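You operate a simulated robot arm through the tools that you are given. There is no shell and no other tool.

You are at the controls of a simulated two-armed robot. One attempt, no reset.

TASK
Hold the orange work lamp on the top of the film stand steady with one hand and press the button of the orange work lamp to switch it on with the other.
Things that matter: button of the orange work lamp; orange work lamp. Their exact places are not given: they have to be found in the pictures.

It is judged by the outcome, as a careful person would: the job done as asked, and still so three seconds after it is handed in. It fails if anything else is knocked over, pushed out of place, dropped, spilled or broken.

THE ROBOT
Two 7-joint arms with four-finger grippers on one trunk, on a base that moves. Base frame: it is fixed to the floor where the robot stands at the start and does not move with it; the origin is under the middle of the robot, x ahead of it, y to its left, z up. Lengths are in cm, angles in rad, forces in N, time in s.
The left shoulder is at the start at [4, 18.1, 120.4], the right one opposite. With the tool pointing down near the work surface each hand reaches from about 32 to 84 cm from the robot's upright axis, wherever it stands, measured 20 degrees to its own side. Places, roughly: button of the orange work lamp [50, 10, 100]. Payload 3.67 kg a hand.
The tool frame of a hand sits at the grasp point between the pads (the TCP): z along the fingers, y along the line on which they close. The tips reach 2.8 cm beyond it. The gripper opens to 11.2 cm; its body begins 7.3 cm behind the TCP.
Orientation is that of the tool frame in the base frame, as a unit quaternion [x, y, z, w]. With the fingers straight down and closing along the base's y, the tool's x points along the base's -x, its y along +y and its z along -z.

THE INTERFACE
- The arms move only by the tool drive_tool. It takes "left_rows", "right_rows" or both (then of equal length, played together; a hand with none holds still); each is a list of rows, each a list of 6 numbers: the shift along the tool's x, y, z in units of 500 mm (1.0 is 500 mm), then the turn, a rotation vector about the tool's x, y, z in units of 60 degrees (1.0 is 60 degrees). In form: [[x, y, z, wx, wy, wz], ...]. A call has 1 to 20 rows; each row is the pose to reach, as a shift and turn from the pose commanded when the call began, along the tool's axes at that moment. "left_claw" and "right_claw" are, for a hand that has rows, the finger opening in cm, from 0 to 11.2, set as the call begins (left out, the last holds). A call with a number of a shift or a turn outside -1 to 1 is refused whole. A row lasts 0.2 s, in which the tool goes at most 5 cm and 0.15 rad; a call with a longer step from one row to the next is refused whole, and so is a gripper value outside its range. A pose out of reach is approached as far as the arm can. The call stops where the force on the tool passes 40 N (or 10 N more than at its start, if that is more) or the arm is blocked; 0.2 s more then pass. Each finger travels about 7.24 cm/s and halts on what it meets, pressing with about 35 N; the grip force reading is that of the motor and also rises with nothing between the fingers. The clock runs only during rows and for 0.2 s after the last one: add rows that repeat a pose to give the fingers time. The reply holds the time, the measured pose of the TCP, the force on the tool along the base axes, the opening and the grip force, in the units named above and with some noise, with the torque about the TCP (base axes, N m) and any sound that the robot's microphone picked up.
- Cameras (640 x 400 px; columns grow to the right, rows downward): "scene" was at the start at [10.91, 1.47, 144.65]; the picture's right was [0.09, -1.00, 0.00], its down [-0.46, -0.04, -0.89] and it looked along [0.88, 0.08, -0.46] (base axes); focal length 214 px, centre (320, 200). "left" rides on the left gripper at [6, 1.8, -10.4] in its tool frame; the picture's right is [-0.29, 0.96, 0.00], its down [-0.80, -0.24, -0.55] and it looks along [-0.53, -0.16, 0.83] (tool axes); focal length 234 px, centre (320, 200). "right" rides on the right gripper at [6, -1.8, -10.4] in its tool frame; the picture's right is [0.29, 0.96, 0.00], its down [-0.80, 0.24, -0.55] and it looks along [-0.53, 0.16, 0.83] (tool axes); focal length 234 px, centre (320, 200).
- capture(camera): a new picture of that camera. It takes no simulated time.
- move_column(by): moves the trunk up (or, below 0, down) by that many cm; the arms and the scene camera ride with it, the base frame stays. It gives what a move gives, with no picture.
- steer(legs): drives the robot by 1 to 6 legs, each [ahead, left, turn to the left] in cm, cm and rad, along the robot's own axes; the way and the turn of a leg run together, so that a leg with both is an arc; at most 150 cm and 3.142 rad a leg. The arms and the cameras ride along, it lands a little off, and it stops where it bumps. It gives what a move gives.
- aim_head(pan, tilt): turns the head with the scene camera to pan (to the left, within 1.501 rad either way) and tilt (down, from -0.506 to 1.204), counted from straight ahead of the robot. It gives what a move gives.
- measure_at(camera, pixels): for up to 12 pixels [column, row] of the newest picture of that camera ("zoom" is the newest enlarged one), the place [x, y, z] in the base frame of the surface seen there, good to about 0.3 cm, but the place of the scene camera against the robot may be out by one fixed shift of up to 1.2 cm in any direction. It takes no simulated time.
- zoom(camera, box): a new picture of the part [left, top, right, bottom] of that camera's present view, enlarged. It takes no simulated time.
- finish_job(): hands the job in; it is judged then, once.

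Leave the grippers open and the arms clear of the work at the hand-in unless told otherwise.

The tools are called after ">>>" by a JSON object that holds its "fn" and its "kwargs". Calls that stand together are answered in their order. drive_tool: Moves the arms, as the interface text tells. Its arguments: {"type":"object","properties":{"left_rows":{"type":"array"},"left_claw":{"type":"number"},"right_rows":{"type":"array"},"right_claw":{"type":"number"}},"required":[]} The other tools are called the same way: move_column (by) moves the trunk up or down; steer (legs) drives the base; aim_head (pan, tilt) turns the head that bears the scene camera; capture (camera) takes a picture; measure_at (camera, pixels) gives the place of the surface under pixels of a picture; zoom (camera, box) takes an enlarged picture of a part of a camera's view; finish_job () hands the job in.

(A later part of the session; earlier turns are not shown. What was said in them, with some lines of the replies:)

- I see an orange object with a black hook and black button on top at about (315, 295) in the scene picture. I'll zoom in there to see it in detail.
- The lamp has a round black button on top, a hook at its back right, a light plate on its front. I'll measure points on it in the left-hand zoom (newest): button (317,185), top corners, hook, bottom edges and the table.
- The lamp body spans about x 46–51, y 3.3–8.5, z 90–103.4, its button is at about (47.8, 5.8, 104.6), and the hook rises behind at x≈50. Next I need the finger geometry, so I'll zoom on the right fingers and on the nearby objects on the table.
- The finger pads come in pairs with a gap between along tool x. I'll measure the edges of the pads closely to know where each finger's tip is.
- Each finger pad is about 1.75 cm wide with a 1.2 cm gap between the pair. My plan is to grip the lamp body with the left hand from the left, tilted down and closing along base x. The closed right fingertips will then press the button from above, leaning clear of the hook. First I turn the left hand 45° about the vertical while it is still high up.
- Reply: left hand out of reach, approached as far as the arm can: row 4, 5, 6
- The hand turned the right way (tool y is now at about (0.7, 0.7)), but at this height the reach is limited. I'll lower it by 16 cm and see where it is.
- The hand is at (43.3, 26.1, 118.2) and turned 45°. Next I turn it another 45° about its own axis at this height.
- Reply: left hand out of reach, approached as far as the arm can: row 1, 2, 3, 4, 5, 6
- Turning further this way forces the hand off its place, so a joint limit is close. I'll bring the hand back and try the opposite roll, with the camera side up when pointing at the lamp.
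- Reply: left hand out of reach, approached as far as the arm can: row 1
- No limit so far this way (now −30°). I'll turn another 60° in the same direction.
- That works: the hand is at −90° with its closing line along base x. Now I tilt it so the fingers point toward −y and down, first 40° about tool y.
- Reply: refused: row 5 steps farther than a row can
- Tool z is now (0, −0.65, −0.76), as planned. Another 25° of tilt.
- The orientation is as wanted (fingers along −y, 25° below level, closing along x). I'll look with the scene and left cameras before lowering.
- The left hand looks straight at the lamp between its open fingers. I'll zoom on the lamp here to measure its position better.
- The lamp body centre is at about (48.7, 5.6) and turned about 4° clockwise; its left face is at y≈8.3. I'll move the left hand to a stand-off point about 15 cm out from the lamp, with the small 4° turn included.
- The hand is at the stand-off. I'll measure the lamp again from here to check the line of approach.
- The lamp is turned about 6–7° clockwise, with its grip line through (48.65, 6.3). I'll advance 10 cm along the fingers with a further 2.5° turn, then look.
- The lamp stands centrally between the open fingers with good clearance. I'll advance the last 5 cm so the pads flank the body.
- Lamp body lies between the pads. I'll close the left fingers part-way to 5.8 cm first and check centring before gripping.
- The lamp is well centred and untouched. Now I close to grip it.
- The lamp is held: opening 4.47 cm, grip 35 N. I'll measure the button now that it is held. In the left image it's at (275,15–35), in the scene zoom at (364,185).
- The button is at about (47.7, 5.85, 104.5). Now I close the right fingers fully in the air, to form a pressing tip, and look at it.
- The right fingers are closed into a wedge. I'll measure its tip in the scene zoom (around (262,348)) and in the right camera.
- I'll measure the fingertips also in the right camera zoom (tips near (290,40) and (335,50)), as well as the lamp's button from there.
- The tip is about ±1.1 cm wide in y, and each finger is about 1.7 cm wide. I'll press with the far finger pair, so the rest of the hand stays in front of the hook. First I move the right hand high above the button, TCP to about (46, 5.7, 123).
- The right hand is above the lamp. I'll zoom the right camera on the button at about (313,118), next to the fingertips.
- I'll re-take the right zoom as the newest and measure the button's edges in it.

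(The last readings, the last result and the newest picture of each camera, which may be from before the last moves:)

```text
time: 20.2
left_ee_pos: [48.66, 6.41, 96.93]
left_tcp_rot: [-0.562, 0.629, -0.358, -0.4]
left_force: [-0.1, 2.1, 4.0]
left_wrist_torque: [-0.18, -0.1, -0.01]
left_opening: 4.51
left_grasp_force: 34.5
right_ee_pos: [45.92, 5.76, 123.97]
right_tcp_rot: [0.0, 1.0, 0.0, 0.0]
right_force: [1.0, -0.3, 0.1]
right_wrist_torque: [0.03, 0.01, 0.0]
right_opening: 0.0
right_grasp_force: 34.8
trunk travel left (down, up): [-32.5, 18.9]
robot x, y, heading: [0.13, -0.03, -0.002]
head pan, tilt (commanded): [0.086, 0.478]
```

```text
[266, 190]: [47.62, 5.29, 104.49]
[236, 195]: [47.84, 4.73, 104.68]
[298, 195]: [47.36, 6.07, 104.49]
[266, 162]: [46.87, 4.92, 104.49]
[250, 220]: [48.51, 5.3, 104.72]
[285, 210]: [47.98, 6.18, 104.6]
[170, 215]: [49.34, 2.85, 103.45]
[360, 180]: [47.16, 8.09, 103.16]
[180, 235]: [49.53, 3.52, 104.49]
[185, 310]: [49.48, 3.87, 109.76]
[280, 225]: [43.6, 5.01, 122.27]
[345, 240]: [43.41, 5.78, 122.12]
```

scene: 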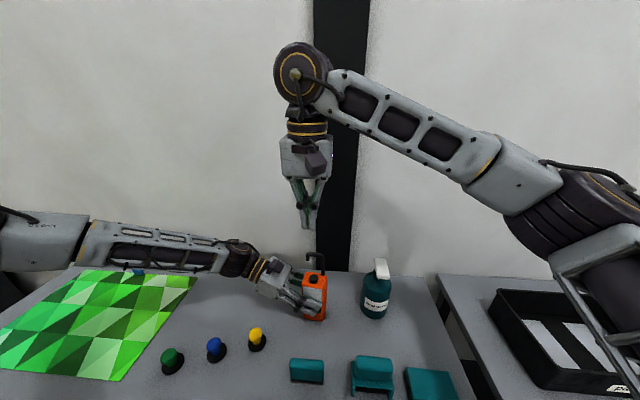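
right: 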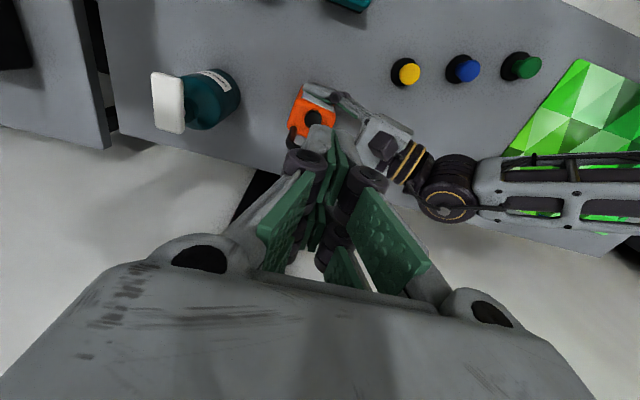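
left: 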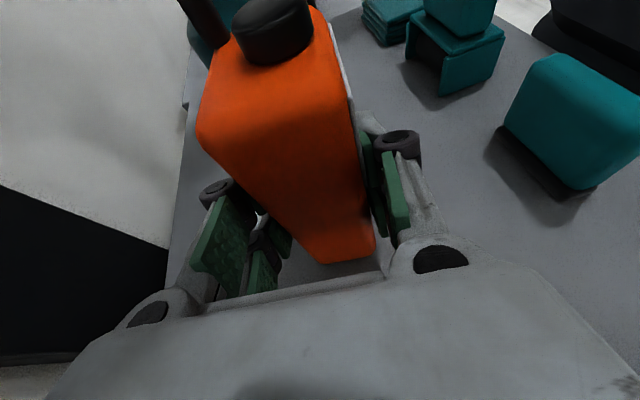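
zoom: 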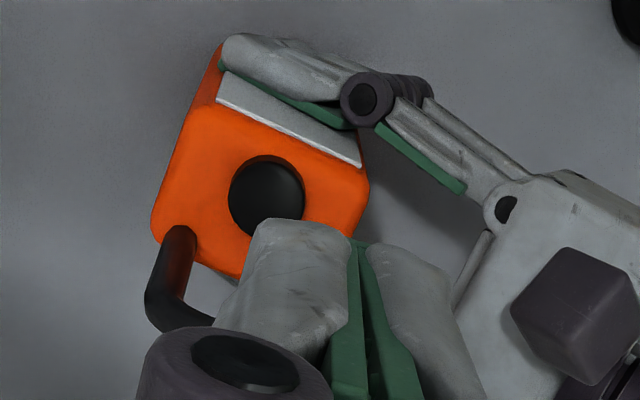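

Both cameras put the button centre at about (47.6, 5.55), with its top at z≈104.5. I'll descend the right hand 15 cm, shifted 0.2 cm in −y, to just above the button, and look.

>>> {"fn": "drive_tool", "kwargs": {"right_rows": [[0, -0.002, 0.08, 0, 0, 0], [0, -0.004, 0.16, 0, 0, 0], [0, -0.004, 0.22, 0, 0, 0], [0, -0.004, 0.27, 0, 0, 0], [0, -0.004, 0.298, 0, 0, 0], [0, -0.004, 0.298, 0, 0, 0]]}}

>>> {"fn": "capture", "kwargs": {"camera": "right"}}

>>> {"fn": "capture", "kwargs": {"camera": "left"}}

>>> {"fn": "zoom", "kwargs": {"camera": "scene", "box": [260, 200, 380, 330]}}

```text
time: 21.6
left_ee_pos: [48.6, 6.33, 97.0]
left_tcp_rot: [-0.561, 0.628, -0.359, -0.402]
left_force: [0.8, 2.7, 5.5]
left_wrist_torque: [0.03, -0.24, 0.06]
left_opening: 4.48
left_grasp_force: 35.3
right_ee_pos: [46.12, 5.49, 108.61]
right_tcp_rot: [0.001, 1.0, 0.0, 0.0]
right_force: [0.4, 0.3, -0.2]
right_wrist_torque: [-0.02, -0.01, 0.01]
right_opening: 0.0
right_grasp_force: 34.9
trunk travel left (down, up): [-32.5, 18.9]
robot x, y, heading: [0.08, 0.04, 0.003]
head pan, tilt (commanded): [0.086, 0.478]
```

```text
taken
```

right: 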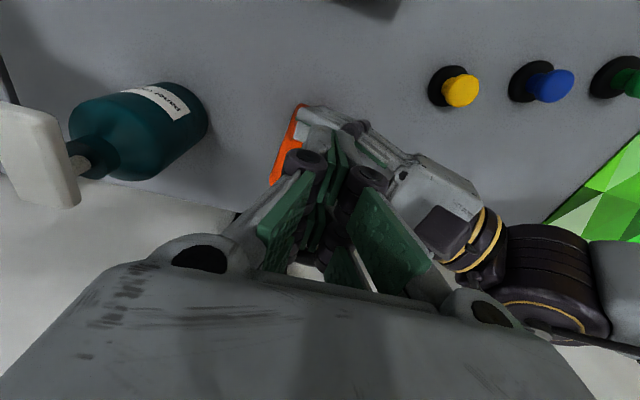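

```text
taken
```

left: 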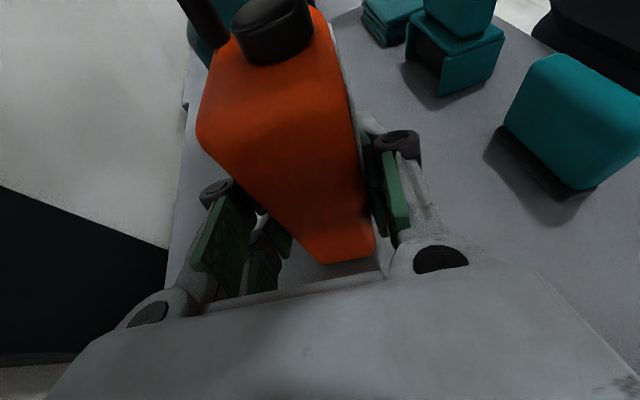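

```text
3.08 times, centred on (320, 265) of scene
```

zoom: 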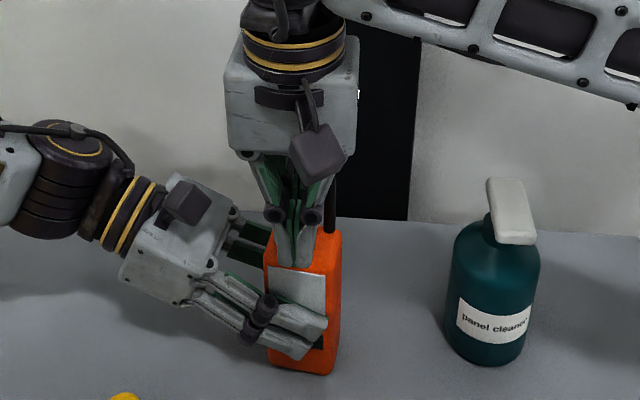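

The fingertips hover above the lamp, in line with the button and in front of the hook. Now I descend slowly, 1.2 cm in small steps, watching force and sound.

>>> {"fn": "drive_tool", "kwargs": {"right_rows": [[0, 0, 0.006, 0, 0, 0], [0, 0, 0.012, 0, 0, 0], [0, 0, 0.018, 0, 0, 0], [0, 0, 0.024, 0, 0, 0]]}}

```text
time: 22.6
left_ee_pos: [48.6, 6.34, 97.03]
left_tcp_rot: [-0.561, 0.629, -0.359, -0.401]
left_force: [0.7, 2.4, 5.5]
left_wrist_torque: [-0.01, -0.26, 0.07]
left_opening: 4.46
left_grasp_force: 34.8
right_ee_pos: [46.02, 5.47, 107.42]
right_tcp_rot: [0.0, 1.0, 0.0, 0.001]
right_force: [-0.4, -0.1, 0.2]
right_wrist_torque: [0.0, 0.01, 0.02]
right_opening: 0.01
right_grasp_force: 35.1
trunk travel left (down, up): [-32.5, 18.9]
robot x, y, heading: [0.34, -0.04, 0.001]
head pan, tilt (commanded): [0.086, 0.478]
```

No contact yet, at TCP z 107.4. I continue in 1 mm steps, 4 mm in all.

>>> {"fn": "drive_tool", "kwargs": {"right_rows": [[0, 0, 0.002, 0, 0, 0], [0, 0, 0.004, 0, 0, 0], [0, 0, 0.006, 0, 0, 0], [0, 0, 0.008, 0, 0, 0]]}}

```text
time: 23.6
left_ee_pos: [48.57, 6.2, 96.98]
left_tcp_rot: [-0.562, 0.628, -0.359, -0.401]
left_force: [1.1, 1.9, 5.4]
left_wrist_torque: [-0.08, -0.22, 0.08]
left_opening: 4.48
left_grasp_force: 34.9
right_ee_pos: [45.83, 5.67, 107.1]
right_tcp_rot: [-0.001, 1.0, 0.0, 0.0]
right_force: [0.6, 0.4, -0.1]
right_wrist_torque: [0.04, 0.02, 0.01]
right_opening: 0.0
right_grasp_force: 34.7
trunk travel left (down, up): [-32.5, 18.9]
robot x, y, heading: [-0.21, -0.06, -0.001]
head pan, tilt (commanded): [0.086, 0.478]
```

No force yet. I continue another 4 mm in 1 mm steps.

>>> {"fn": "drive_tool", "kwargs": {"right_rows": [[0, 0, 0.002, 0, 0, 0], [0, 0, 0.004, 0, 0, 0], [0, 0, 0.006, 0, 0, 0], [0, 0, 0.008, 0, 0, 0]]}}

>>> {"fn": "capture", "kwargs": {"camera": "left"}}

>>> {"fn": "capture", "kwargs": {"camera": "right"}}

```text
time: 24.6
left_ee_pos: [48.53, 6.27, 97.03]
left_tcp_rot: [-0.562, 0.629, -0.359, -0.401]
left_force: [1.8, 0.9, 4.7]
left_wrist_torque: [-0.17, -0.23, 0.06]
left_opening: 4.48
left_grasp_force: 35.5
right_ee_pos: [45.86, 5.53, 106.72]
right_tcp_rot: [0.0, 1.0, 0.0, 0.0]
right_force: [-0.6, 0.7, 2.1]
right_wrist_torque: [-0.02, 0.0, 0.0]
right_opening: 0.0
right_grasp_force: 34.8
trunk travel left (down, up): [-32.5, 18.9]
robot x, y, heading: [0.14, 0.08, 0.005]
head pan, tilt (commanded): [0.086, 0.478]
heard: click
```

```text
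taken
```

left: 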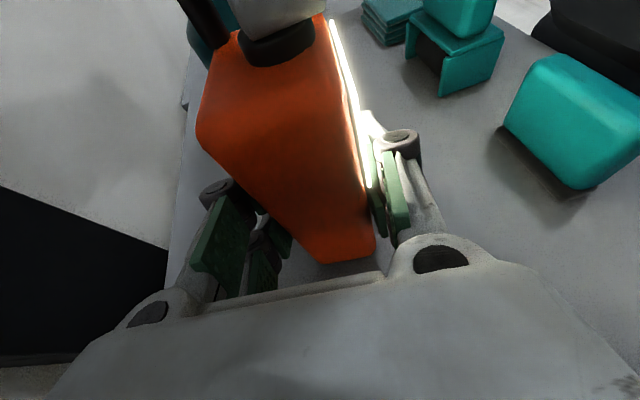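

```text
taken
```

right: 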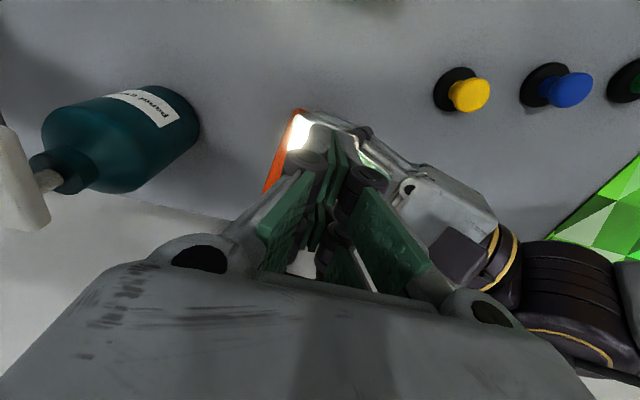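

There was a click and the front plate of the lamp now glows: it's on. I lift the right hand straight up off the button, 13 cm, and check that the light stays on.

>>> {"fn": "drive_tool", "kwargs": {"right_rows": [[0, 0, -0.01, 0, 0, 0], [0, 0, -0.03, 0, 0, 0], [0, 0, -0.08, 0, 0, 0], [0, 0, -0.15, 0, 0, 0], [0, 0, -0.22, 0, 0, 0], [0, 0, -0.27, 0, 0, 0]]}}

>>> {"fn": "capture", "kwargs": {"camera": "left"}}

>>> {"fn": "capture", "kwargs": {"camera": "scene"}}

```text
time: 26.0
left_ee_pos: [48.5, 6.32, 96.94]
left_tcp_rot: [-0.562, 0.628, -0.36, -0.401]
left_force: [-0.1, 1.4, 5.7]
left_wrist_torque: [-0.13, -0.21, 0.08]
left_opening: 4.48
left_grasp_force: 34.9
right_ee_pos: [45.91, 5.49, 120.28]
right_tcp_rot: [0.001, 1.0, -0.001, 0.0]
right_force: [0.3, -0.5, 0.2]
right_wrist_torque: [0.02, 0.0, 0.02]
right_opening: 0.01
right_grasp_force: 35.2
trunk travel left (down, up): [-32.5, 18.9]
robot x, y, heading: [-0.27, 0.26, -0.009]
head pan, tilt (commanded): [0.086, 0.478]
```

```text
taken
```

left: 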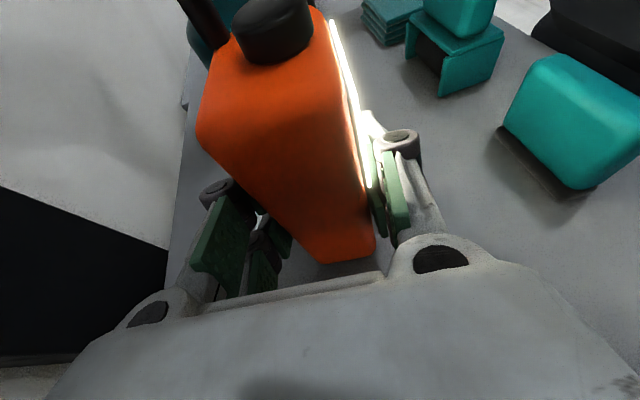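

```text
taken
```

scene: 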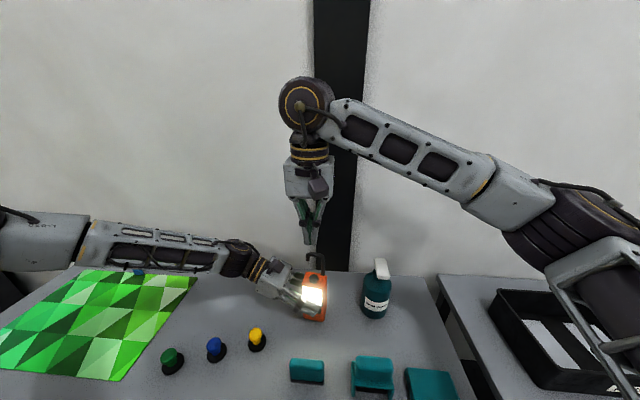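

The light stays on with the button released. Now I carry the right hand back to its starting place, up and to the right at a height clear of everything.

>>> {"fn": "drive_tool", "kwargs": {"right_rows": [[0, 0, -0.07, 0, 0, 0], [-0.018, -0.07, -0.12, 0, 0, 0], [-0.037, -0.14, -0.16, 0, 0, 0], [-0.055, -0.21, -0.2, 0, 0, 0], [-0.073, -0.28, -0.23, 0, 0, 0], [-0.091, -0.35, -0.25, 0, 0, 0], [-0.11, -0.42, -0.26, 0, 0, 0], [-0.128, -0.49, -0.26, 0, 0, 0], [-0.128, -0.49, -0.26, 0, 0, 0]]}}

```text
time: 28.0
left_ee_pos: [48.63, 6.23, 96.88]
left_tcp_rot: [-0.561, 0.629, -0.358, -0.402]
left_force: [-0.9, -0.9, 4.1]
left_wrist_torque: [-0.04, -0.13, -0.05]
left_opening: 4.46
left_grasp_force: 35.2
right_ee_pos: [52.5, -18.87, 133.17]
right_tcp_rot: [0.0, 1.0, 0.0, 0.0]
right_force: [0.0, -0.4, -0.7]
right_wrist_torque: [-0.04, 0.01, 0.01]
right_opening: 0.03
right_grasp_force: 35.3
trunk travel left (down, up): [-32.5, 18.9]
robot x, y, heading: [0.09, -0.22, 0.001]
head pan, tilt (commanded): [0.086, 0.478]
```

The right hand is back at its place. Now I open the right gripper there, and gently ease the left fingers off the lamp (to 5.8 cm).

>>> {"fn": "drive_tool", "kwargs": {"left_rows": [[0, 0, 0, 0, 0, 0], [0, 0, 0, 0, 0, 0], [0, 0, 0, 0, 0, 0], [0, 0, 0, 0, 0, 0], [0, 0, 0, 0, 0, 0]], "right_rows": [[0, 0, 0, 0, 0, 0], [0, 0, 0, 0, 0, 0], [0, 0, 0, 0, 0, 0], [0, 0, 0, 0, 0, 0], [0, 0, 0, 0, 0, 0]], "left_claw": 5.8, "right_claw": 11.2}}

>>> {"fn": "capture", "kwargs": {"camera": "left"}}

```text
time: 29.2
left_ee_pos: [48.46, 6.31, 96.84]
left_tcp_rot: [-0.562, 0.63, -0.357, -0.401]
left_force: [-0.3, 0.6, 0.2]
left_wrist_torque: [0.01, 0.0, 0.01]
left_opening: 5.8
left_grasp_force: 0.2
right_ee_pos: [52.51, -18.84, 133.13]
right_tcp_rot: [-0.001, 1.0, 0.0, 0.0]
right_force: [0.8, -0.9, 0.5]
right_wrist_torque: [0.0, -0.02, 0.02]
right_opening: 11.2
right_grasp_force: 0.1
trunk travel left (down, up): [-32.5, 18.9]
robot x, y, heading: [0.12, 0.02, 0.0]
head pan, tilt (commanded): [0.086, 0.478]
```

```text
taken
```

left: 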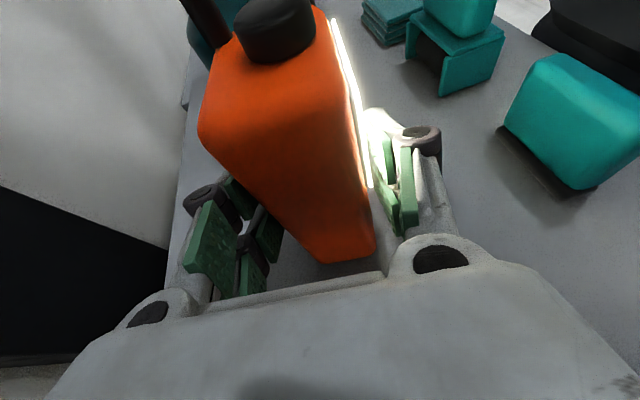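

The lamp stands free, upright and lit, with both pads clear of it. I open the left fingers fully without moving the hand.

>>> {"fn": "drive_tool", "kwargs": {"left_rows": [[0, 0, 0, 0, 0, 0], [0, 0, 0, 0, 0, 0], [0, 0, 0, 0, 0, 0], [0, 0, 0, 0, 0, 0]], "left_claw": 11.2}}

>>> {"fn": "capture", "kwargs": {"camera": "left"}}

```text
time: 30.2
left_ee_pos: [48.54, 6.32, 96.89]
left_tcp_rot: [-0.561, 0.629, -0.358, -0.401]
left_force: [-0.5, -0.1, -0.2]
left_wrist_torque: [0.02, 0.02, -0.01]
left_opening: 11.19
left_grasp_force: 0.0
right_ee_pos: [52.56, -18.82, 133.1]
right_tcp_rot: [0.0, 1.0, 0.0, 0.0]
right_force: [-1.0, 0.5, -0.4]
right_wrist_torque: [0.01, -0.02, 0.01]
right_opening: 11.2
right_grasp_force: 0.0
trunk travel left (down, up): [-32.5, 18.9]
robot x, y, heading: [-0.24, 0.45, -0.003]
head pan, tilt (commanded): [0.086, 0.478]
```

```text
taken
```

left: 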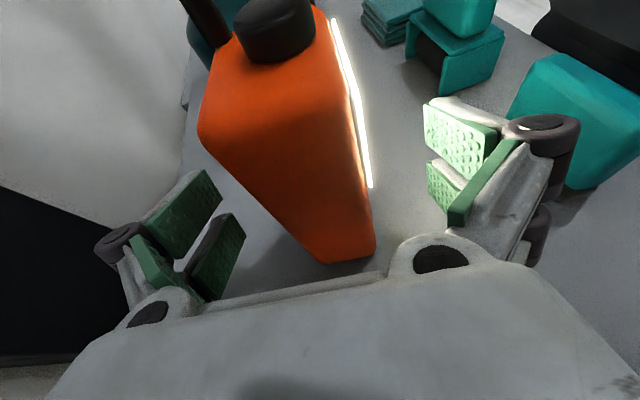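

The fingers are fully open. I back the left hand straight out along its own axis 15 cm, the way it came in.

>>> {"fn": "drive_tool", "kwargs": {"left_rows": [[0, 0, -0.04, 0, 0, 0], [0, 0, -0.1, 0, 0, 0], [0, 0, -0.17, 0, 0, 0], [0, 0, -0.24, 0, 0, 0], [0, 0, -0.3, 0, 0, 0]]}}

>>> {"fn": "capture", "kwargs": {"camera": "scene"}}

```text
time: 31.4
left_ee_pos: [50.19, 19.86, 103.29]
left_tcp_rot: [-0.561, 0.628, -0.359, -0.402]
left_force: [0.1, 0.2, -0.1]
left_wrist_torque: [-0.01, 0.02, 0.0]
left_opening: 11.22
left_grasp_force: 0.1
right_ee_pos: [52.38, -18.87, 133.14]
right_tcp_rot: [0.001, 1.0, 0.0, 0.0]
right_force: [0.1, -0.1, 0.1]
right_wrist_torque: [-0.04, -0.02, -0.04]
right_opening: 11.19
right_grasp_force: 0.0
trunk travel left (down, up): [-32.5, 18.9]
robot x, y, heading: [0.17, -0.37, -0.0]
head pan, tilt (commanded): [0.086, 0.478]
```

```text
taken
```

scene: 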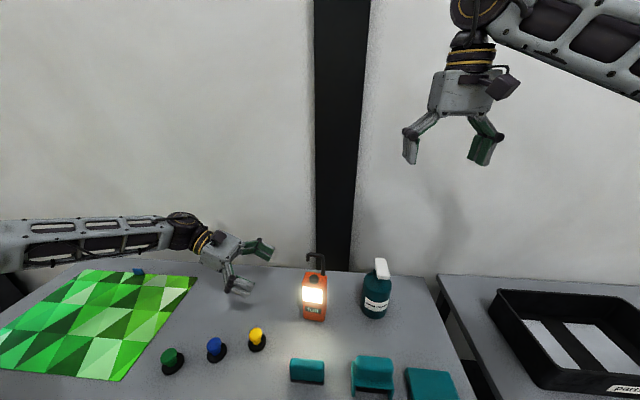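

The lamp is upright and lit, and everything else is where it was. I raise the left hand up and away to its earlier high place.

>>> {"fn": "drive_tool", "kwargs": {"left_rows": [[0.0444, 0.0238, -0.0562, 0, 0, 0], [0.0888, 0.0476, -0.1124, 0, 0, 0], [0.1332, 0.0714, -0.1686, 0, 0, 0], [0.1776, 0.0952, -0.2248, 0, 0, 0], [0.222, 0.119, -0.281, 0, 0, 0], [0.222, 0.119, -0.281, 0, 0, 0]]}}

>>> {"fn": "capture", "kwargs": {"camera": "scene"}}

>>> {"fn": "zoom", "kwargs": {"camera": "scene", "box": [230, 240, 410, 360]}}

```text
time: 32.8
left_ee_pos: [44.99, 28.33, 119.39]
left_tcp_rot: [-0.562, 0.629, -0.357, -0.401]
left_force: [0.7, 0.0, 0.0]
left_wrist_torque: [-0.04, 0.0, -0.01]
left_opening: 11.2
left_grasp_force: 0.1
right_ee_pos: [52.62, -18.96, 133.18]
right_tcp_rot: [-0.001, 1.0, 0.0, 0.001]
right_force: [0.5, -0.1, -1.3]
right_wrist_torque: [-0.04, 0.01, -0.03]
right_opening: 11.21
right_grasp_force: 0.1
trunk travel left (down, up): [-32.5, 18.9]
robot x, y, heading: [-0.19, -0.05, -0.001]
head pan, tilt (commanded): [0.086, 0.478]
```

```text
taken
```

scene: 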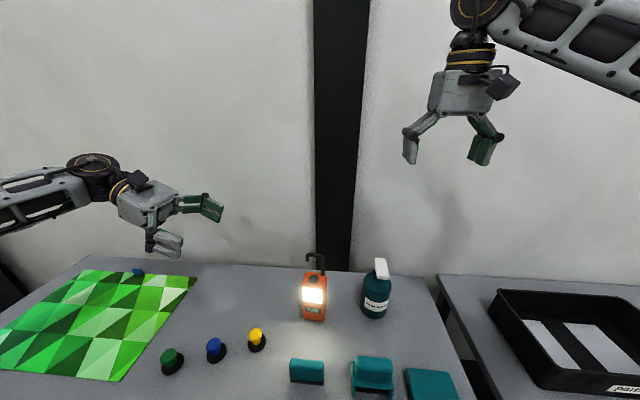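

```text
3.33 times, centred on (320, 300) of scene
```

zoom: 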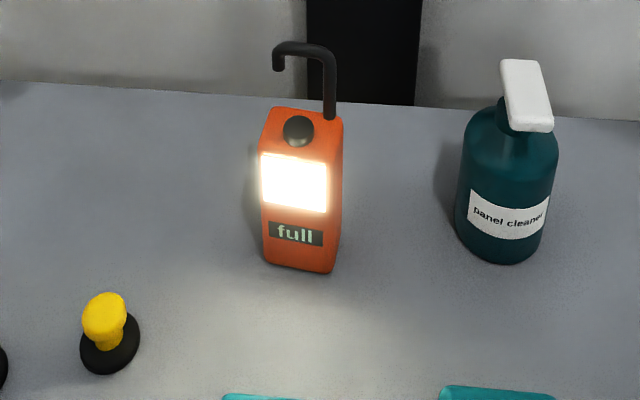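

The lamp is upright in its place and its light is on. Both grippers are open and clear, and nothing else has moved, so I hand the job in.

>>> {"fn": "finish_job", "kwargs": {}}

```text
The job is handed in.
```

The orange work lamp is switched on. The left hand held it steady while the right hand pressed the button on its top.

There was a click when the button went down, and the light stayed on after I lifted the hand off. The lamp shifted by about 2 mm when the left hand gripped it. It was upright and lit in the last picture, and nothing else on the table had moved. Both grippers are open and both arms are clear of the table.
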